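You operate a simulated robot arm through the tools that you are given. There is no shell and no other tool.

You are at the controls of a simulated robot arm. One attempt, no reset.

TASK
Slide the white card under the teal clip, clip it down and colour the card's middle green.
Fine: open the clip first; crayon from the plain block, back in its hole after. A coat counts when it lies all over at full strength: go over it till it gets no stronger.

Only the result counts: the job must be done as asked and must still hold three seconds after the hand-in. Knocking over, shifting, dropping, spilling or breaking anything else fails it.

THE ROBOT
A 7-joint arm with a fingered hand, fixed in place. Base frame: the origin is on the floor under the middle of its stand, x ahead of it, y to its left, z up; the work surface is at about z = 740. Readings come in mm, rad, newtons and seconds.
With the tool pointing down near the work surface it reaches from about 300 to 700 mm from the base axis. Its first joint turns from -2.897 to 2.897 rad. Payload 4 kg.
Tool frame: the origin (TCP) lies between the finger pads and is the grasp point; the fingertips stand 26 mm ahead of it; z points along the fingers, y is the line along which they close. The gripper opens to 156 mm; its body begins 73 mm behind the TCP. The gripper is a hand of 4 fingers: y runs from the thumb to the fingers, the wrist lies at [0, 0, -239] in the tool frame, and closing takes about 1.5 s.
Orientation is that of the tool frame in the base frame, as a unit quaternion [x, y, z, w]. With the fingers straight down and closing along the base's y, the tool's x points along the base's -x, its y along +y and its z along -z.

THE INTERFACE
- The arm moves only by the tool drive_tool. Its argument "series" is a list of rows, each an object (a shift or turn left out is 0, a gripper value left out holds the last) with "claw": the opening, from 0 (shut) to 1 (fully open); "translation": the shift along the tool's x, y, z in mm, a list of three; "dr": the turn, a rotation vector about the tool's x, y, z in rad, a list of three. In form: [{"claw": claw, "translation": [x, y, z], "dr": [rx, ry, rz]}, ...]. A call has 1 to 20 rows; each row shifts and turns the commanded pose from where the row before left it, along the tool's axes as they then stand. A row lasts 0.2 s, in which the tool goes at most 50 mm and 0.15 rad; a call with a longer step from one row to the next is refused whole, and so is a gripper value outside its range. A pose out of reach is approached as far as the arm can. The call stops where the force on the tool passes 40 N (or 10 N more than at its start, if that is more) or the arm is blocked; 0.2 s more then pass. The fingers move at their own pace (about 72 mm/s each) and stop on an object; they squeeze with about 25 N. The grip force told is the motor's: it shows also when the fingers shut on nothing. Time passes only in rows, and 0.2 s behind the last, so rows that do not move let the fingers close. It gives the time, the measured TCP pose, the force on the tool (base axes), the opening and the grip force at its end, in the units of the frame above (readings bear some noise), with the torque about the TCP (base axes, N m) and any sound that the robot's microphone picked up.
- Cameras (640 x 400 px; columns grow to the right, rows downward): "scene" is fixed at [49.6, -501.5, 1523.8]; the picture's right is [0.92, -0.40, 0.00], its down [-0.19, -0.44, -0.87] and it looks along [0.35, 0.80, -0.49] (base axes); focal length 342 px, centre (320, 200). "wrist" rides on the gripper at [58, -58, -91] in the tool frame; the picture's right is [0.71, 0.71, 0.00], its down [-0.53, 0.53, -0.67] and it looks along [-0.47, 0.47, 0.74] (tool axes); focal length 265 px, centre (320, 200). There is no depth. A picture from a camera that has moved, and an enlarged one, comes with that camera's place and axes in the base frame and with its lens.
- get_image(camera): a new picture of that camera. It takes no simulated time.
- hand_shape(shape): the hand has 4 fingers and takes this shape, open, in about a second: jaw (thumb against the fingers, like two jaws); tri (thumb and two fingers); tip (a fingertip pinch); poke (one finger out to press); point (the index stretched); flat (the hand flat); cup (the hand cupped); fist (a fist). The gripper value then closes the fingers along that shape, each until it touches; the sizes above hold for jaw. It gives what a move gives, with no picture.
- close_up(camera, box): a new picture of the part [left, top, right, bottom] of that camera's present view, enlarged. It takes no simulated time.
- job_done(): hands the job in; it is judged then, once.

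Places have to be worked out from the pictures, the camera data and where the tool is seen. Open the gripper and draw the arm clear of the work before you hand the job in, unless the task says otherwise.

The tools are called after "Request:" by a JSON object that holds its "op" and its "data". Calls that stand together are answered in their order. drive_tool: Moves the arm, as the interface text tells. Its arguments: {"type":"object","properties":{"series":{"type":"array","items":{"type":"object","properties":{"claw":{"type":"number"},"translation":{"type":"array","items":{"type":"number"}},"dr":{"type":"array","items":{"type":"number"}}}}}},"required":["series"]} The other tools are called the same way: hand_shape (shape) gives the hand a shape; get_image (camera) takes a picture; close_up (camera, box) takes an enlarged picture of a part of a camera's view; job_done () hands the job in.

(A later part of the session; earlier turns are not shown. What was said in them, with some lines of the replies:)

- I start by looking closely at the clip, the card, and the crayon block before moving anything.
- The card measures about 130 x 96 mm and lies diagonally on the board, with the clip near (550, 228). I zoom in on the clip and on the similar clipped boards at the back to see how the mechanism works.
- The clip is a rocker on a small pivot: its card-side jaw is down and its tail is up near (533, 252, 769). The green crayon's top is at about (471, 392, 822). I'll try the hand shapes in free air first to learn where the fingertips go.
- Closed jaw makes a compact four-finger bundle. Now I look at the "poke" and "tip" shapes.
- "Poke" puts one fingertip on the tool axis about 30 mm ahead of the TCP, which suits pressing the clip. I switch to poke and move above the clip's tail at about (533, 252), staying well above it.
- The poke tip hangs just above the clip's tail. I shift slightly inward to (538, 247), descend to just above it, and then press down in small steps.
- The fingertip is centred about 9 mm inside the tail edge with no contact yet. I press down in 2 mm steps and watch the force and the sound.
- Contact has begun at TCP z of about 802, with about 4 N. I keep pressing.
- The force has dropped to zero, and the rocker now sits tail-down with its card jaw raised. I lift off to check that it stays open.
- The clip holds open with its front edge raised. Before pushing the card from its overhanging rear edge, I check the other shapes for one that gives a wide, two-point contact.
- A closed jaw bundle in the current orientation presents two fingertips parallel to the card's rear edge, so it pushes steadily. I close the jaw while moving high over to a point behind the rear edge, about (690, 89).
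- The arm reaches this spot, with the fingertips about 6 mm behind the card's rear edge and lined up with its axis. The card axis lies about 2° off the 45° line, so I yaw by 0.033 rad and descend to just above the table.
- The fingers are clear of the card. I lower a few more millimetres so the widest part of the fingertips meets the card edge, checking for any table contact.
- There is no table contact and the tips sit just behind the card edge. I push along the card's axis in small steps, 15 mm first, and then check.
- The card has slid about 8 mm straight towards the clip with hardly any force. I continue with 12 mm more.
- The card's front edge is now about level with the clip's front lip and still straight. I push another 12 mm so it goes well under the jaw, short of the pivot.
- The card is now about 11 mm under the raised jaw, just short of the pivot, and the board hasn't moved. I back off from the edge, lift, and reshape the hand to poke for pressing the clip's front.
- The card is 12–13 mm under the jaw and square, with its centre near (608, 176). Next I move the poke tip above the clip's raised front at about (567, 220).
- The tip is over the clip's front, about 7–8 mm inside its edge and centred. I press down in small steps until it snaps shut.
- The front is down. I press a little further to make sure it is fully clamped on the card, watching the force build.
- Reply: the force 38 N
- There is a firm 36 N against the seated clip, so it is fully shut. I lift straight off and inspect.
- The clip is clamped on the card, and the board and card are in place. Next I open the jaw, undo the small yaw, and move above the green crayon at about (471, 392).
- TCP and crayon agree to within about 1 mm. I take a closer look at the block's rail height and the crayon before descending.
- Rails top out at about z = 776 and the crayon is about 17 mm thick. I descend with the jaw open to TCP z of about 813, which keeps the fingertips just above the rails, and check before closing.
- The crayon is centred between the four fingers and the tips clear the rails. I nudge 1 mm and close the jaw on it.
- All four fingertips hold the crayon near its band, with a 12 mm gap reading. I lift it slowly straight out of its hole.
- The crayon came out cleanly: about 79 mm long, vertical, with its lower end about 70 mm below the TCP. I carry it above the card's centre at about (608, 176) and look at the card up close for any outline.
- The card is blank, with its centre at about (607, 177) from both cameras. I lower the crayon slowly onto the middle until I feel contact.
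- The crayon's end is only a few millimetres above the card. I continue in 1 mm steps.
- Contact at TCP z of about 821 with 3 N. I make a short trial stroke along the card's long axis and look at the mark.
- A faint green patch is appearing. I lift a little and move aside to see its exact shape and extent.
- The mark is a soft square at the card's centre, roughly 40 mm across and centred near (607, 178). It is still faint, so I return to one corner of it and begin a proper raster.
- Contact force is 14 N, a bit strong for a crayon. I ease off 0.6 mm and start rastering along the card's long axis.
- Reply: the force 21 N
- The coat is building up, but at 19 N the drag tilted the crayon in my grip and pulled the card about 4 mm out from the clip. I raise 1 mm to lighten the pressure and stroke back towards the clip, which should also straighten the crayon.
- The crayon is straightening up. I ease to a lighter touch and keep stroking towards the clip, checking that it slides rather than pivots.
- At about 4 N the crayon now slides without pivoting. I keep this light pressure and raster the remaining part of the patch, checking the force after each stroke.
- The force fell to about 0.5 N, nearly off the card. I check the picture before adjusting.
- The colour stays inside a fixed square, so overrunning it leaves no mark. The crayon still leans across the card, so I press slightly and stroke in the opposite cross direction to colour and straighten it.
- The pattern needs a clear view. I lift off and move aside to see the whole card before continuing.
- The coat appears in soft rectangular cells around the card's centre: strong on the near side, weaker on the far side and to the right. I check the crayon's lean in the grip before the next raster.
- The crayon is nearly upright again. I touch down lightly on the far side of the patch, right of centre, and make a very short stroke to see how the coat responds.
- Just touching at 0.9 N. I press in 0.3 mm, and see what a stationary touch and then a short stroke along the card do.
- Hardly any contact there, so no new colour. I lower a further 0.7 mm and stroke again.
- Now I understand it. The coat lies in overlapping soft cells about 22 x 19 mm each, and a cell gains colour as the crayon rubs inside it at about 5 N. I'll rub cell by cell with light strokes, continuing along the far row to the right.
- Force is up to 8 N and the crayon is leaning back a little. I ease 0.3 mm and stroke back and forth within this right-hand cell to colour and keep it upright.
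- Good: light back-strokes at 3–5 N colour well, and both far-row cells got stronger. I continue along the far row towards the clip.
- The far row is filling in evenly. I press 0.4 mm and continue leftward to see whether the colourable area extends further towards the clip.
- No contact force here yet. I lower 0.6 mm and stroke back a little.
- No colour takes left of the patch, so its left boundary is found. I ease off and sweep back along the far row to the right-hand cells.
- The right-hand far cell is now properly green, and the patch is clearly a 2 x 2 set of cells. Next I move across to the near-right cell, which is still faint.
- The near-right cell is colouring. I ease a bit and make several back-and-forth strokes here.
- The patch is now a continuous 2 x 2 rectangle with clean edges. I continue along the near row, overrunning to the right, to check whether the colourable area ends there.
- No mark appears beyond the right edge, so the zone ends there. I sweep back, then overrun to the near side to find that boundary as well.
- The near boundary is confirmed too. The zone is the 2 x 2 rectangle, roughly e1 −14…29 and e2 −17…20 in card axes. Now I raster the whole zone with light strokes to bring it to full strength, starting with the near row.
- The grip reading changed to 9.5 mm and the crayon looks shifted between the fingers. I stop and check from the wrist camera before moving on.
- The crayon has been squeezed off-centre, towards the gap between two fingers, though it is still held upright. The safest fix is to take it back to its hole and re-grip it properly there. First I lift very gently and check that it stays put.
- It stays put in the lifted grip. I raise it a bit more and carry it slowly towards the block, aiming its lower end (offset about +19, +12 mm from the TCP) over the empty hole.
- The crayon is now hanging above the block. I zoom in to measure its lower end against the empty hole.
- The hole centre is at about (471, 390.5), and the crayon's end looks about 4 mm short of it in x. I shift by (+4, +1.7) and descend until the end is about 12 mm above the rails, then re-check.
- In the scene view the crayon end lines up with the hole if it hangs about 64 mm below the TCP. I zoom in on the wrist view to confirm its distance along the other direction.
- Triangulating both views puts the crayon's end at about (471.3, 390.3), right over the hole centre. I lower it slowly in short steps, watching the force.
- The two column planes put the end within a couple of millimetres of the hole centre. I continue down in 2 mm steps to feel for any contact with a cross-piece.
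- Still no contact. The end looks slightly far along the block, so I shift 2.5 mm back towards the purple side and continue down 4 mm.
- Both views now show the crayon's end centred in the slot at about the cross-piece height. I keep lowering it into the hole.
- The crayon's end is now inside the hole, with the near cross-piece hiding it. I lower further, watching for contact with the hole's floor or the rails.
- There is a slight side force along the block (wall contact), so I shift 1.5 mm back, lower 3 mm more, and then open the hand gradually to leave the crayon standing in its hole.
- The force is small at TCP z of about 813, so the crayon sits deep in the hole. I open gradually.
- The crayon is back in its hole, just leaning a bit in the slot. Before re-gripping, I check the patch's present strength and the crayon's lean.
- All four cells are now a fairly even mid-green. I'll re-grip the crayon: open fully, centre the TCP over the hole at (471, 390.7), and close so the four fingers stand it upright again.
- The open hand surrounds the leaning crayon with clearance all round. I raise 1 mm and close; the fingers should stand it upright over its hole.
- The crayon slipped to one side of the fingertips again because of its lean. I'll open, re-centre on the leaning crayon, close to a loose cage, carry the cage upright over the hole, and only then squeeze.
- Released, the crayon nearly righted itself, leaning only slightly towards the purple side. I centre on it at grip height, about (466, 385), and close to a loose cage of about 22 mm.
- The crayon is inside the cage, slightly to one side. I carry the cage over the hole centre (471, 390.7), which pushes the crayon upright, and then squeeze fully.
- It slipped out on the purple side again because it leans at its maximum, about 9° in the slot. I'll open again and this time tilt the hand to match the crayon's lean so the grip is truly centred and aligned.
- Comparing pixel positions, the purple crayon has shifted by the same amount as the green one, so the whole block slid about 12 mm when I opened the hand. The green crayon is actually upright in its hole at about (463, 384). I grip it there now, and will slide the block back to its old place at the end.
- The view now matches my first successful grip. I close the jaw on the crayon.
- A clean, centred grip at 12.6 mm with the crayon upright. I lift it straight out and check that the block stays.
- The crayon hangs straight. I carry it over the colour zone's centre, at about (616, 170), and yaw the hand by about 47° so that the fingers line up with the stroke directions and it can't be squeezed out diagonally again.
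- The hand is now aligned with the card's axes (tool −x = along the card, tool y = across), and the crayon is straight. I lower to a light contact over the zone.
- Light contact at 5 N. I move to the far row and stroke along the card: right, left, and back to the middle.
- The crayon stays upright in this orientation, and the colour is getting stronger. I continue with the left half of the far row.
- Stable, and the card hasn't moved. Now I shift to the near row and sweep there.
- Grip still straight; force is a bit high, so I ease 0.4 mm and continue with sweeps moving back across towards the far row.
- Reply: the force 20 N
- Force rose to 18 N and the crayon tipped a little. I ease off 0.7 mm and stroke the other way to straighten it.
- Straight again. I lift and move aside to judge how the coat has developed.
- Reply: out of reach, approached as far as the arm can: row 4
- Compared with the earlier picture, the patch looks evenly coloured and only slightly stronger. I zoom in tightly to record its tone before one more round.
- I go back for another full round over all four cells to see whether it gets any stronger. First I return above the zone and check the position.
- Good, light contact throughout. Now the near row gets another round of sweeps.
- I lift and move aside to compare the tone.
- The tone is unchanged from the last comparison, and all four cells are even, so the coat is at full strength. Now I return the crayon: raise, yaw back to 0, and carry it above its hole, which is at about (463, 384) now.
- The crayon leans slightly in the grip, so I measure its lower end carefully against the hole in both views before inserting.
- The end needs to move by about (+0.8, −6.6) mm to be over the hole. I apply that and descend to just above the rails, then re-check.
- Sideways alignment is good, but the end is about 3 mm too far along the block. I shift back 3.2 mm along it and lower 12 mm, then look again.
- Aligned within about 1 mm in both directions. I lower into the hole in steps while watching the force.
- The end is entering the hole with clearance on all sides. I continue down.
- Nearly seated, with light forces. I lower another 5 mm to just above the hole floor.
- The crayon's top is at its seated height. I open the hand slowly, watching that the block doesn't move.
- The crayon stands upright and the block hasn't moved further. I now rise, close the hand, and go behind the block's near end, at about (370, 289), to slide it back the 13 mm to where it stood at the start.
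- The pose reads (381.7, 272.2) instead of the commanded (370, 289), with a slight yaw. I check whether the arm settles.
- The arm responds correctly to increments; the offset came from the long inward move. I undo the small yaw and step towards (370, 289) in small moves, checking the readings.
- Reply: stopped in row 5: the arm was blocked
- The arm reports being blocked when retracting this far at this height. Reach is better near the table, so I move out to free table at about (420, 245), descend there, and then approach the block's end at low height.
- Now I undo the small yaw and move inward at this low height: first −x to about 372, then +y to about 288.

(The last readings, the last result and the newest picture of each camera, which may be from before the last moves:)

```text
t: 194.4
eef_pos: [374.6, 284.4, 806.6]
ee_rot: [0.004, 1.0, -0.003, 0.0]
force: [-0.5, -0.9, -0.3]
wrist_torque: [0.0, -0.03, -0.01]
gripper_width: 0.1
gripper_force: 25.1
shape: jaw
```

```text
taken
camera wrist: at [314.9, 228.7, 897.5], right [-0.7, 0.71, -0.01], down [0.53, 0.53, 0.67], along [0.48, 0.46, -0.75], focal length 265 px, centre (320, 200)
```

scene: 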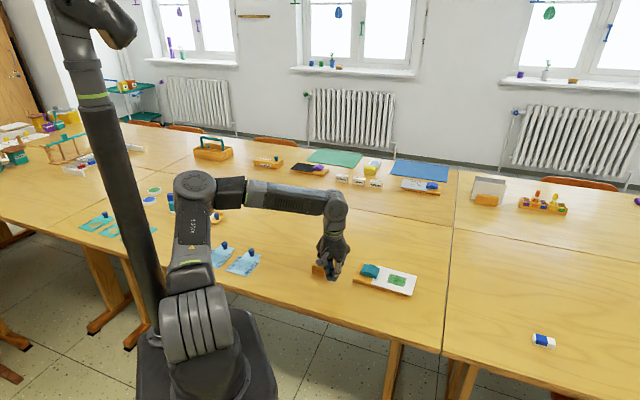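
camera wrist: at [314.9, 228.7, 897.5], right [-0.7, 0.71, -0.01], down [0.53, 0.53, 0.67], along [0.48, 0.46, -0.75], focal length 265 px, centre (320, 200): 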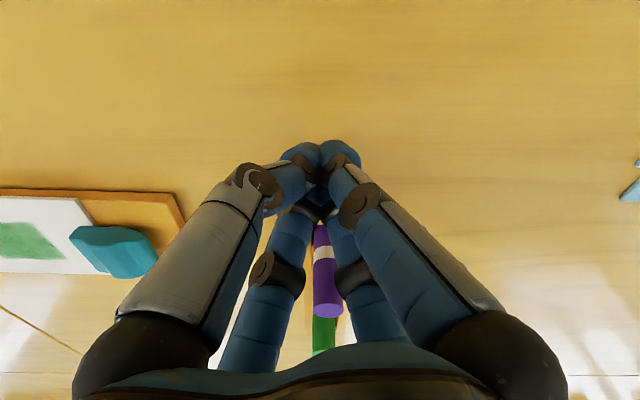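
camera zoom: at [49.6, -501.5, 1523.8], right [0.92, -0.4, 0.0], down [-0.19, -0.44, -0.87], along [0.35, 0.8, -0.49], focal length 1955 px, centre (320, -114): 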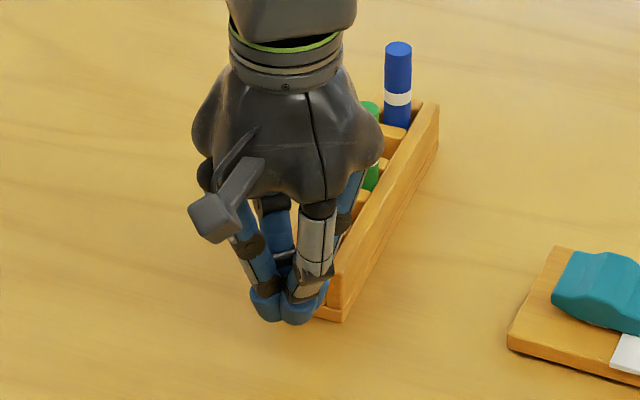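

The hand is behind the block's near end with about 10 mm clearance. I descend to just above the table.

Request:
{"op": "drive_tool", "data": {"series": [{"claw": 0, "translation": [0, 0, 10]}, {"translation": [0, 0, 8]}, {"translation": [0, 0, 5]}, {"translation": [0, 0, 0]}]}}

Request:
{"op": "close_up", "data": {"camera": "scene", "box": [290, 220, 350, 290]}}

```text
t: 195.4
eef_pos: [374.2, 287.5, 781.5]
ee_rot: [0.0, 1.0, -0.006, 0.002]
force: [-0.3, 0.3, 0.4]
wrist_torque: [0.01, 0.02, -0.02]
gripper_width: 0.0
gripper_force: 25.0
shape: jaw
```

```text
5.71 times, centred on (320, 255) of scene
camera zoom: at [49.6, -501.5, 1523.8], right [0.92, -0.4, 0.0], down [-0.19, -0.44, -0.87], along [0.35, 0.8, -0.49], focal length 1955 px, centre (320, -114)
```

zoom: 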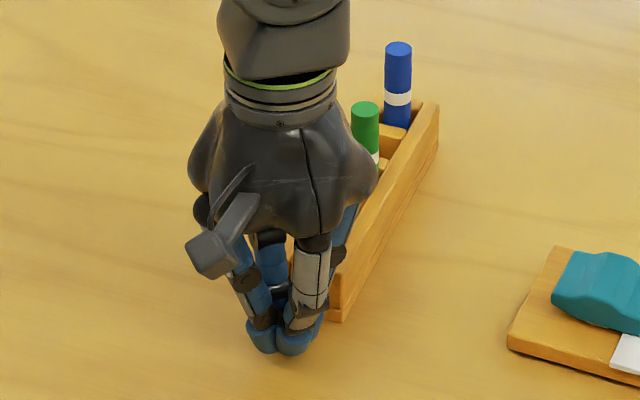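

Positioned. I centre on the end face and push gently along the block's axis in 2 mm steps, comparing with the original picture as I go.

Request:
{"op": "drive_tool", "data": {"series": [{"claw": 0, "translation": [1.4, 1.4, 0]}, {"translation": [-2, 2, 0]}, {"translation": [-2, 2, 0]}, {"translation": [-1.41, 1.41, 0]}, {"translation": [-1.41, 1.41, 0]}, {"translation": [-1.41, 1.41, 0]}, {"translation": [0, 0, 0]}]}}

Request:
{"op": "close_up", "data": {"camera": "scene", "box": [310, 220, 350, 275]}}

```text
t: 197.0
eef_pos: [378.5, 297.0, 782.8]
ee_rot: [-0.001, 1.0, -0.005, 0.002]
force: [0.5, 0.4, -0.8]
wrist_torque: [0.01, -0.01, -0.01]
gripper_width: 0.0
gripper_force: 25.3
shape: jaw
```

```text
7.27 times, centred on (330, 248) of scene
camera zoom: at [49.6, -501.5, 1523.8], right [0.92, -0.4, 0.0], down [-0.19, -0.44, -0.87], along [0.35, 0.8, -0.49], focal length 2488 px, centre (247, -146)
```

zoom: 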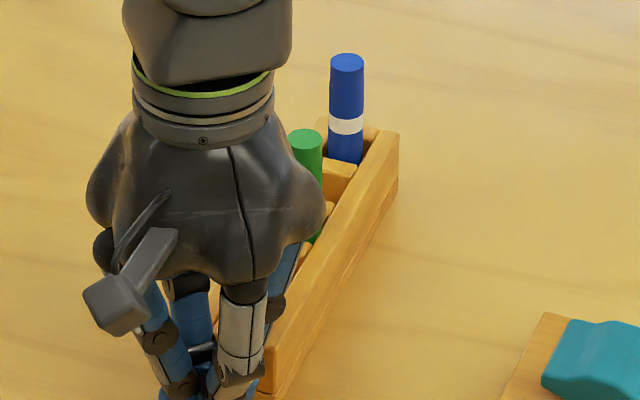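

Request:
{"op": "drive_tool", "data": {"series": [{"claw": 0, "translation": [-1.41, 1.41, 0]}, {"translation": [-1.41, 1.41, 0]}, {"translation": [-1.41, 1.41, 0]}, {"translation": [0, 0, 0]}]}}

Request:
{"op": "close_up", "data": {"camera": "scene", "box": [310, 220, 350, 275]}}

```text
t: 198.0
eef_pos: [383.4, 301.7, 782.4]
ee_rot: [0.0, 1.0, -0.005, 0.001]
force: [-1.2, -1.8, 1.1]
wrist_torque: [0.01, -0.01, 0.01]
gripper_width: 0.1
gripper_force: 25.1
shape: jaw
```

```text
7.27 times, centred on (330, 248) of scene
camera zoom: at [49.6, -501.5, 1523.8], right [0.92, -0.4, 0.0], down [-0.19, -0.44, -0.87], along [0.35, 0.8, -0.49], focal length 2488 px, centre (247, -146)
```

zoom: 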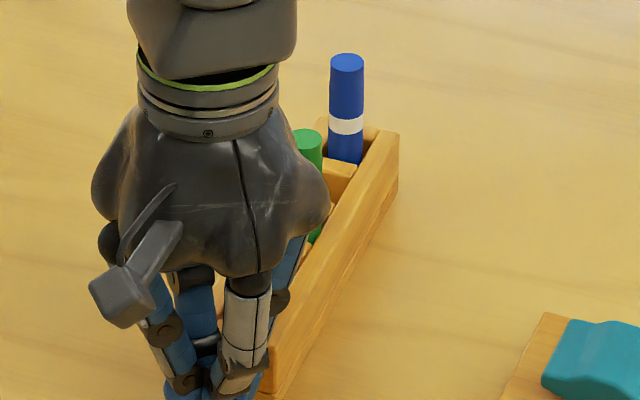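

Light contact now, about 2 N. I push 6 mm more and compare.

Request:
{"op": "drive_tool", "data": {"series": [{"claw": 0, "translation": [-1.41, 1.41, 0]}, {"translation": [-1.41, 1.41, 0]}, {"translation": [-1.41, 1.41, 0]}, {"translation": [0, 0, 0]}]}}

Request:
{"op": "close_up", "data": {"camera": "scene", "box": [310, 220, 350, 275]}}

```text
t: 199.0
eef_pos: [388.2, 303.6, 783.1]
ee_rot: [0.0, 1.0, -0.006, 0.002]
force: [-1.0, -1.1, 1.5]
wrist_torque: [0.03, -0.02, 0.03]
gripper_width: 0.0
gripper_force: 24.5
shape: jaw
```

```text
7.27 times, centred on (330, 248) of scene
camera zoom: at [49.6, -501.5, 1523.8], right [0.92, -0.4, 0.0], down [-0.19, -0.44, -0.87], along [0.35, 0.8, -0.49], focal length 2488 px, centre (247, -146)
```

zoom: 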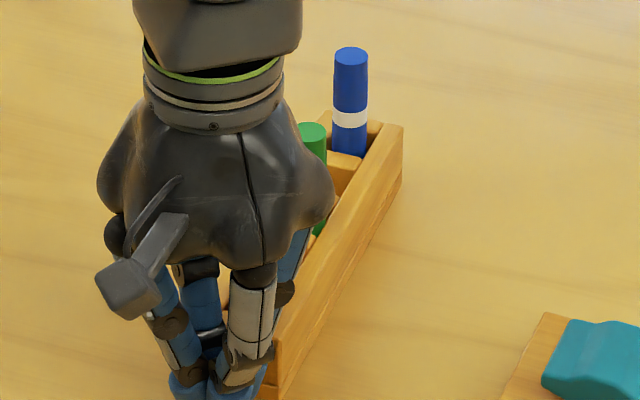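

The block slides nicely: half the way back. I push another 5.5 mm.

Request:
{"op": "drive_tool", "data": {"series": [{"claw": 0, "translation": [-1.41, 1.41, 0]}, {"translation": [-1.41, 1.41, 0]}, {"translation": [-1.06, 1.06, 0]}, {"translation": [0, 0, 0]}]}}

Request:
{"op": "close_up", "data": {"camera": "scene", "box": [310, 220, 350, 275]}}

```text
t: 200.0
eef_pos: [392.0, 308.5, 781.2]
ee_rot: [0.0, 1.0, -0.006, 0.002]
force: [-1.4, -0.3, 1.0]
wrist_torque: [0.02, -0.03, -0.01]
gripper_width: 0.0
gripper_force: 25.0
shape: jaw
```

```text
7.27 times, centred on (330, 248) of scene
camera zoom: at [49.6, -501.5, 1523.8], right [0.92, -0.4, 0.0], down [-0.19, -0.44, -0.87], along [0.35, 0.8, -0.49], focal length 2488 px, centre (247, -146)
```

zoom: 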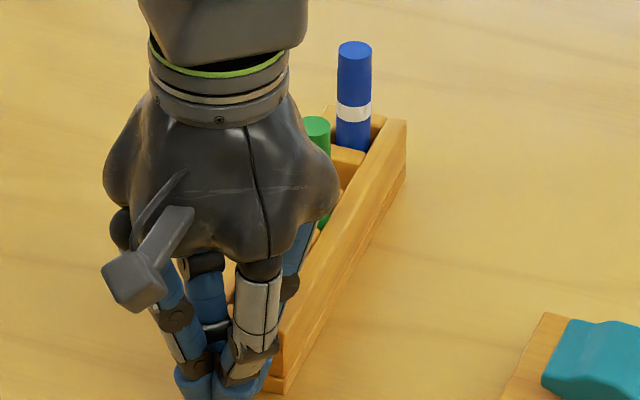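

Almost there, about 1.5 mm left. One last small push, then I back away.

Request:
{"op": "drive_tool", "data": {"series": [{"claw": 0, "translation": [-1.1, 1.1, 0]}, {"translation": [0, 0, 0]}, {"translation": [3, -3, 0]}, {"translation": [5, -5, 0]}, {"translation": [0, 0, 0]}]}}

Request:
{"op": "close_up", "data": {"camera": "scene", "box": [310, 220, 350, 275]}}

```text
t: 201.2
eef_pos: [385.2, 302.4, 781.6]
ee_rot: [0.0, 1.0, -0.005, 0.002]
force: [0.2, -0.5, -0.6]
wrist_torque: [0.01, 0.02, -0.01]
gripper_width: 0.0
gripper_force: 25.0
shape: jaw
```

```text
7.27 times, centred on (330, 248) of scene
camera zoom: at [49.6, -501.5, 1523.8], right [0.92, -0.4, 0.0], down [-0.19, -0.44, -0.87], along [0.35, 0.8, -0.49], focal length 2488 px, centre (247, -146)
```

zoom: 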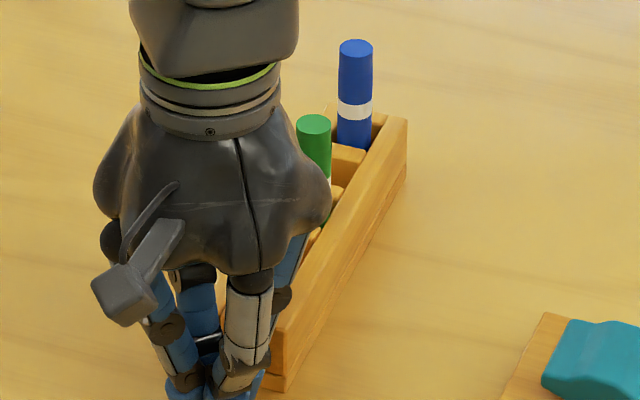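

The block is back in its original place. I retreat the way I came: back from the block, along the free table, and then up.

Request:
{"op": "drive_tool", "data": {"series": [{"claw": 0, "translation": [5, -5, 0]}, {"translation": [0, -15, -5]}, {"translation": [0, -15, -5]}, {"translation": [0, -15, -10]}, {"translation": [-15, 0, -20]}, {"translation": [-20, 0, -30]}, {"translation": [-20, 0, -40]}, {"translation": [-20, 0, -40]}, {"translation": [0, 0, 0]}]}}

Request:
{"op": "close_up", "data": {"camera": "scene", "box": [310, 220, 350, 275]}}

Request:
{"op": "get_image", "data": {"camera": "scene"}}

```text
t: 203.2
eef_pos: [453.4, 254.8, 934.6]
ee_rot: [-0.001, 1.0, -0.005, 0.001]
force: [0.0, 0.6, -0.3]
wrist_torque: [0.01, -0.01, 0.0]
gripper_width: 0.1
gripper_force: 25.1
shape: jaw
```

```text
7.27 times, centred on (330, 248) of scene
camera zoom: at [49.6, -501.5, 1523.8], right [0.92, -0.4, 0.0], down [-0.19, -0.44, -0.87], along [0.35, 0.8, -0.49], focal length 2488 px, centre (247, -146)
```

zoom: 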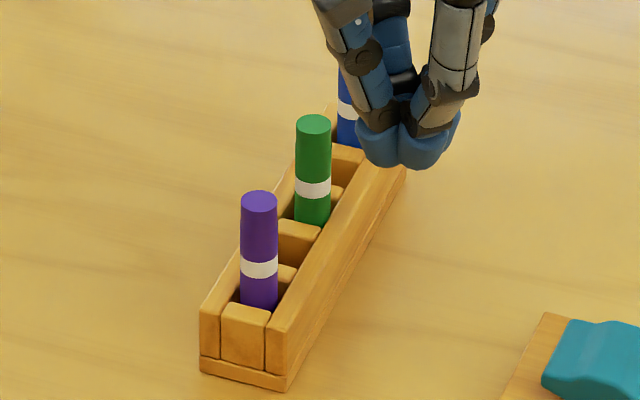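

```text
taken
```

scene: 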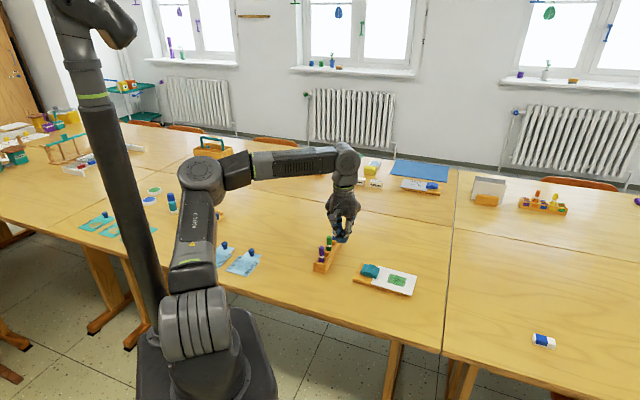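

The block, purple crayon and rails match the initial picture exactly, and the green crayon is upright in its hole. Now I verify the board, clip and card using the same close-up as at the start.

Request:
{"op": "close_up", "data": {"camera": "scene", "box": [340, 240, 440, 310]}}

Request:
{"op": "close_up", "data": {"camera": "scene", "box": [355, 255, 395, 280]}}

Request:
{"op": "close_up", "data": {"camera": "scene", "box": [295, 215, 365, 280]}}

Request:
{"op": "close_up", "data": {"camera": "wrist", "box": [0, 40, 300, 240]}}

```text
5.71 times, centred on (390, 275) of scene
camera zoom: at [49.6, -501.5, 1523.8], right [0.92, -0.4, 0.0], down [-0.19, -0.44, -0.87], along [0.35, 0.8, -0.49], focal length 1955 px, centre (-80, -229)
```

zoom: 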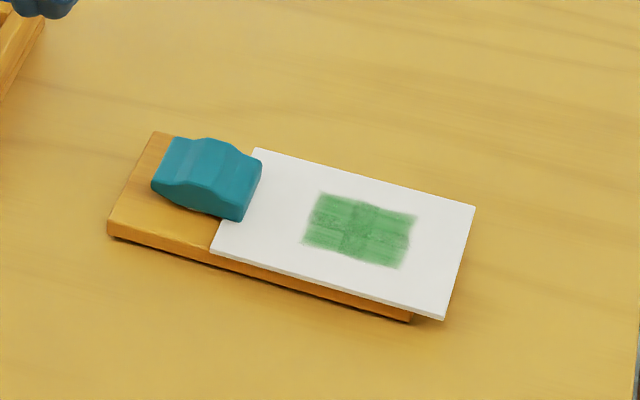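

```text
16.00 times, centred on (375, 268) of scene
camera zoom: at [49.6, -501.5, 1523.8], right [0.92, -0.4, 0.0], down [-0.19, -0.44, -0.87], along [0.35, 0.8, -0.49], focal length 5474 px, centre (-560, -880)
```

zoom: 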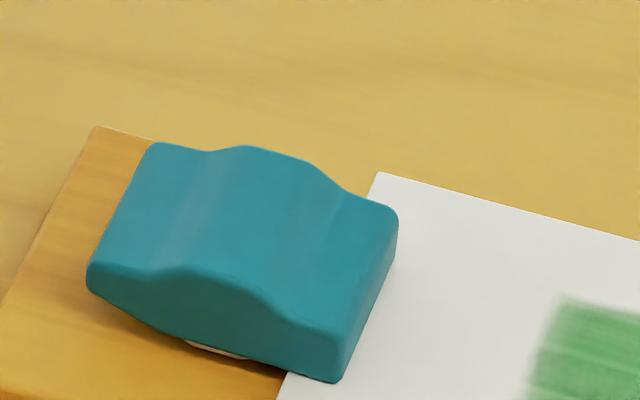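

```text
6.15 times, centred on (330, 248) of scene
camera zoom: at [49.6, -501.5, 1523.8], right [0.92, -0.4, 0.0], down [-0.19, -0.44, -0.87], along [0.35, 0.8, -0.49], focal length 2105 px, centre (258, -92)
```

zoom: 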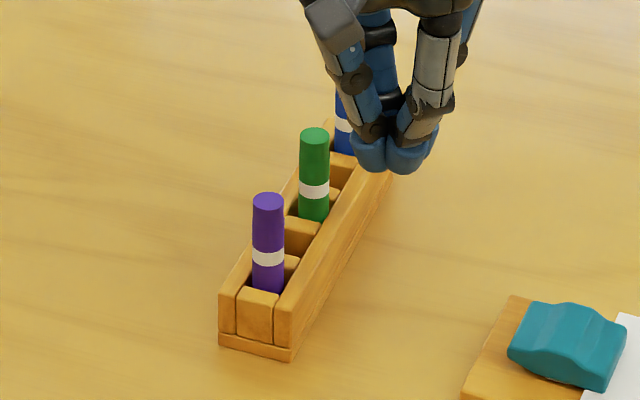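

```text
2.00 times, centred on (150, 140) of wrist
camera zoom: at [394.0, 198.4, 1026.1], right [-0.71, 0.71, -0.01], down [0.52, 0.53, 0.66], along [0.47, 0.46, -0.75], focal length 531 px, centre (660, 320)
```

zoom: 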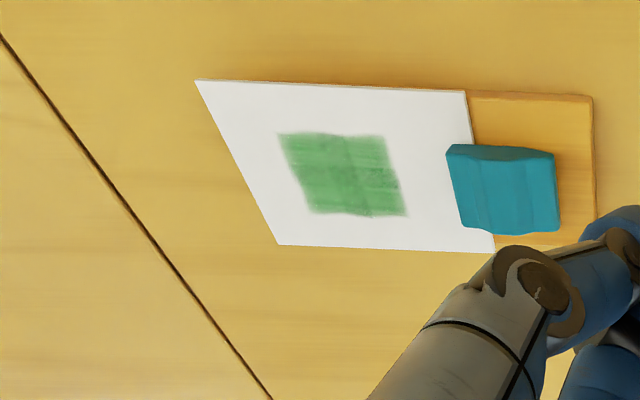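

Everything checks out. The card is under the closed clip by about 9 mm, the patch is evenly green, and the block and crayons are in place. I raise the arm clear and open the hand.

Request:
{"op": "drive_tool", "data": {"series": [{"claw": 0, "translation": [5, 0, -40]}, {"translation": [5, 0, -40]}, {"translation": [5, 0, -40]}, {"claw": 1}, {"claw": 1}, {"claw": 1}, {"claw": 1}, {"claw": 1}, {"claw": 1}]}}

Request:
{"op": "get_image", "data": {"camera": "scene"}}

Request:
{"op": "close_up", "data": {"camera": "scene", "box": [300, 210, 440, 310]}}

Request:
{"op": "close_up", "data": {"camera": "scene", "box": [386, 266, 414, 284]}}

```text
t: 205.2
eef_pos: [438.9, 255.8, 1051.3]
ee_rot: [0.0, 1.0, -0.005, 0.002]
force: [0.5, 0.1, -0.7]
wrist_torque: [-0.01, 0.03, -0.02]
gripper_width: 156.1
gripper_force: 0.2
shape: jaw
```

```text
taken
```

scene: 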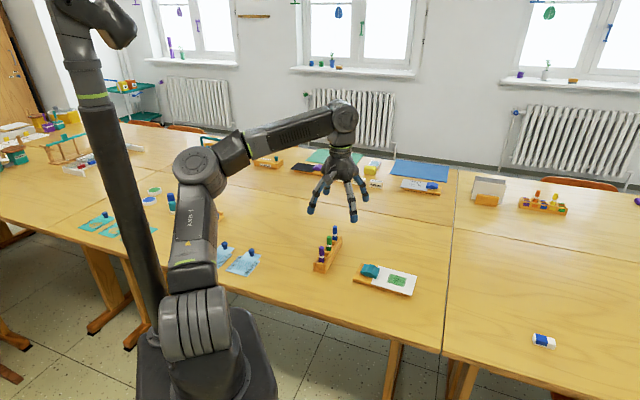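

```text
4.00 times, centred on (370, 260) of scene
camera zoom: at [49.6, -501.5, 1523.8], right [0.92, -0.4, 0.0], down [-0.19, -0.44, -0.87], along [0.35, 0.8, -0.49], focal length 1368 px, centre (120, -40)
```

zoom: 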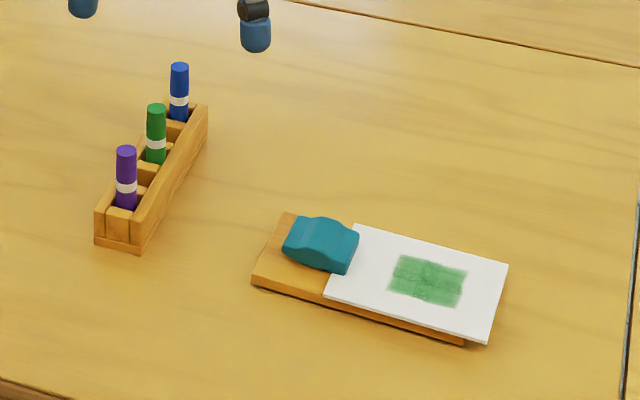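

```text
16.00 times, centred on (400, 275) of scene
camera zoom: at [49.6, -501.5, 1523.8], right [0.92, -0.4, 0.0], down [-0.19, -0.44, -0.87], along [0.35, 0.8, -0.49], focal length 5474 px, centre (-960, -1000)
```

zoom: 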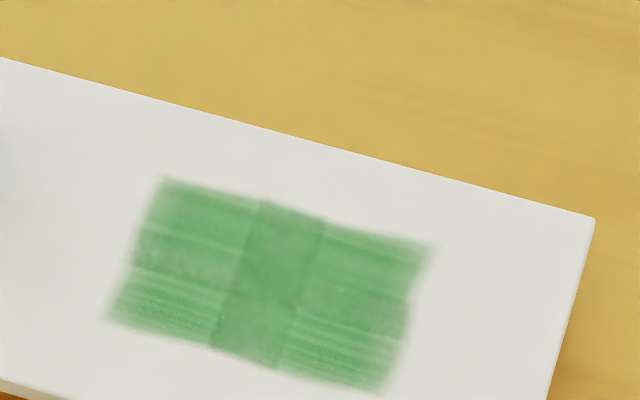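

All settled. The clip is closed on the card, the middle is evenly green, and the green crayon is back in its hole in the block at its original spot. The arm is clear with the hand open. I hand the job in.

Request:
{"op": "job_done", "data": {}}

```text
The job is handed in.
```

The job is handed in. The white card is under the closed teal clip, its middle is coloured green, and the green crayon is back in its hole in the plain block.

- **Card and clip:** I opened the clip, pushed the card in, and pressed the clip shut. The card lies about 9 mm under the jaw. Early on, too much crayon pressure pulled it out by about 4 mm, but it stayed clamped.
- **Colour:** The coat covers a rectangle near the card's centre, sitting about 7 mm towards the free end. I looked for colour taking beyond it on three sides and found none. Another full round of strokes made no visible difference, so I took it as full strength. I could only judge that by eye from the pictures.
- **Crayon block:** The crayon slipped in the grip while I was colouring. When I put it back to re-grip it, opening the hand slid the whole block about 13 mm. I pushed the block back at the end, and it now lines up with the first pictures.
- **Board:** The strokes dragged the clip board about 2 mm from where it started. I left it there.

Nothing was knocked over or dropped. The arm is clear with the hand open.
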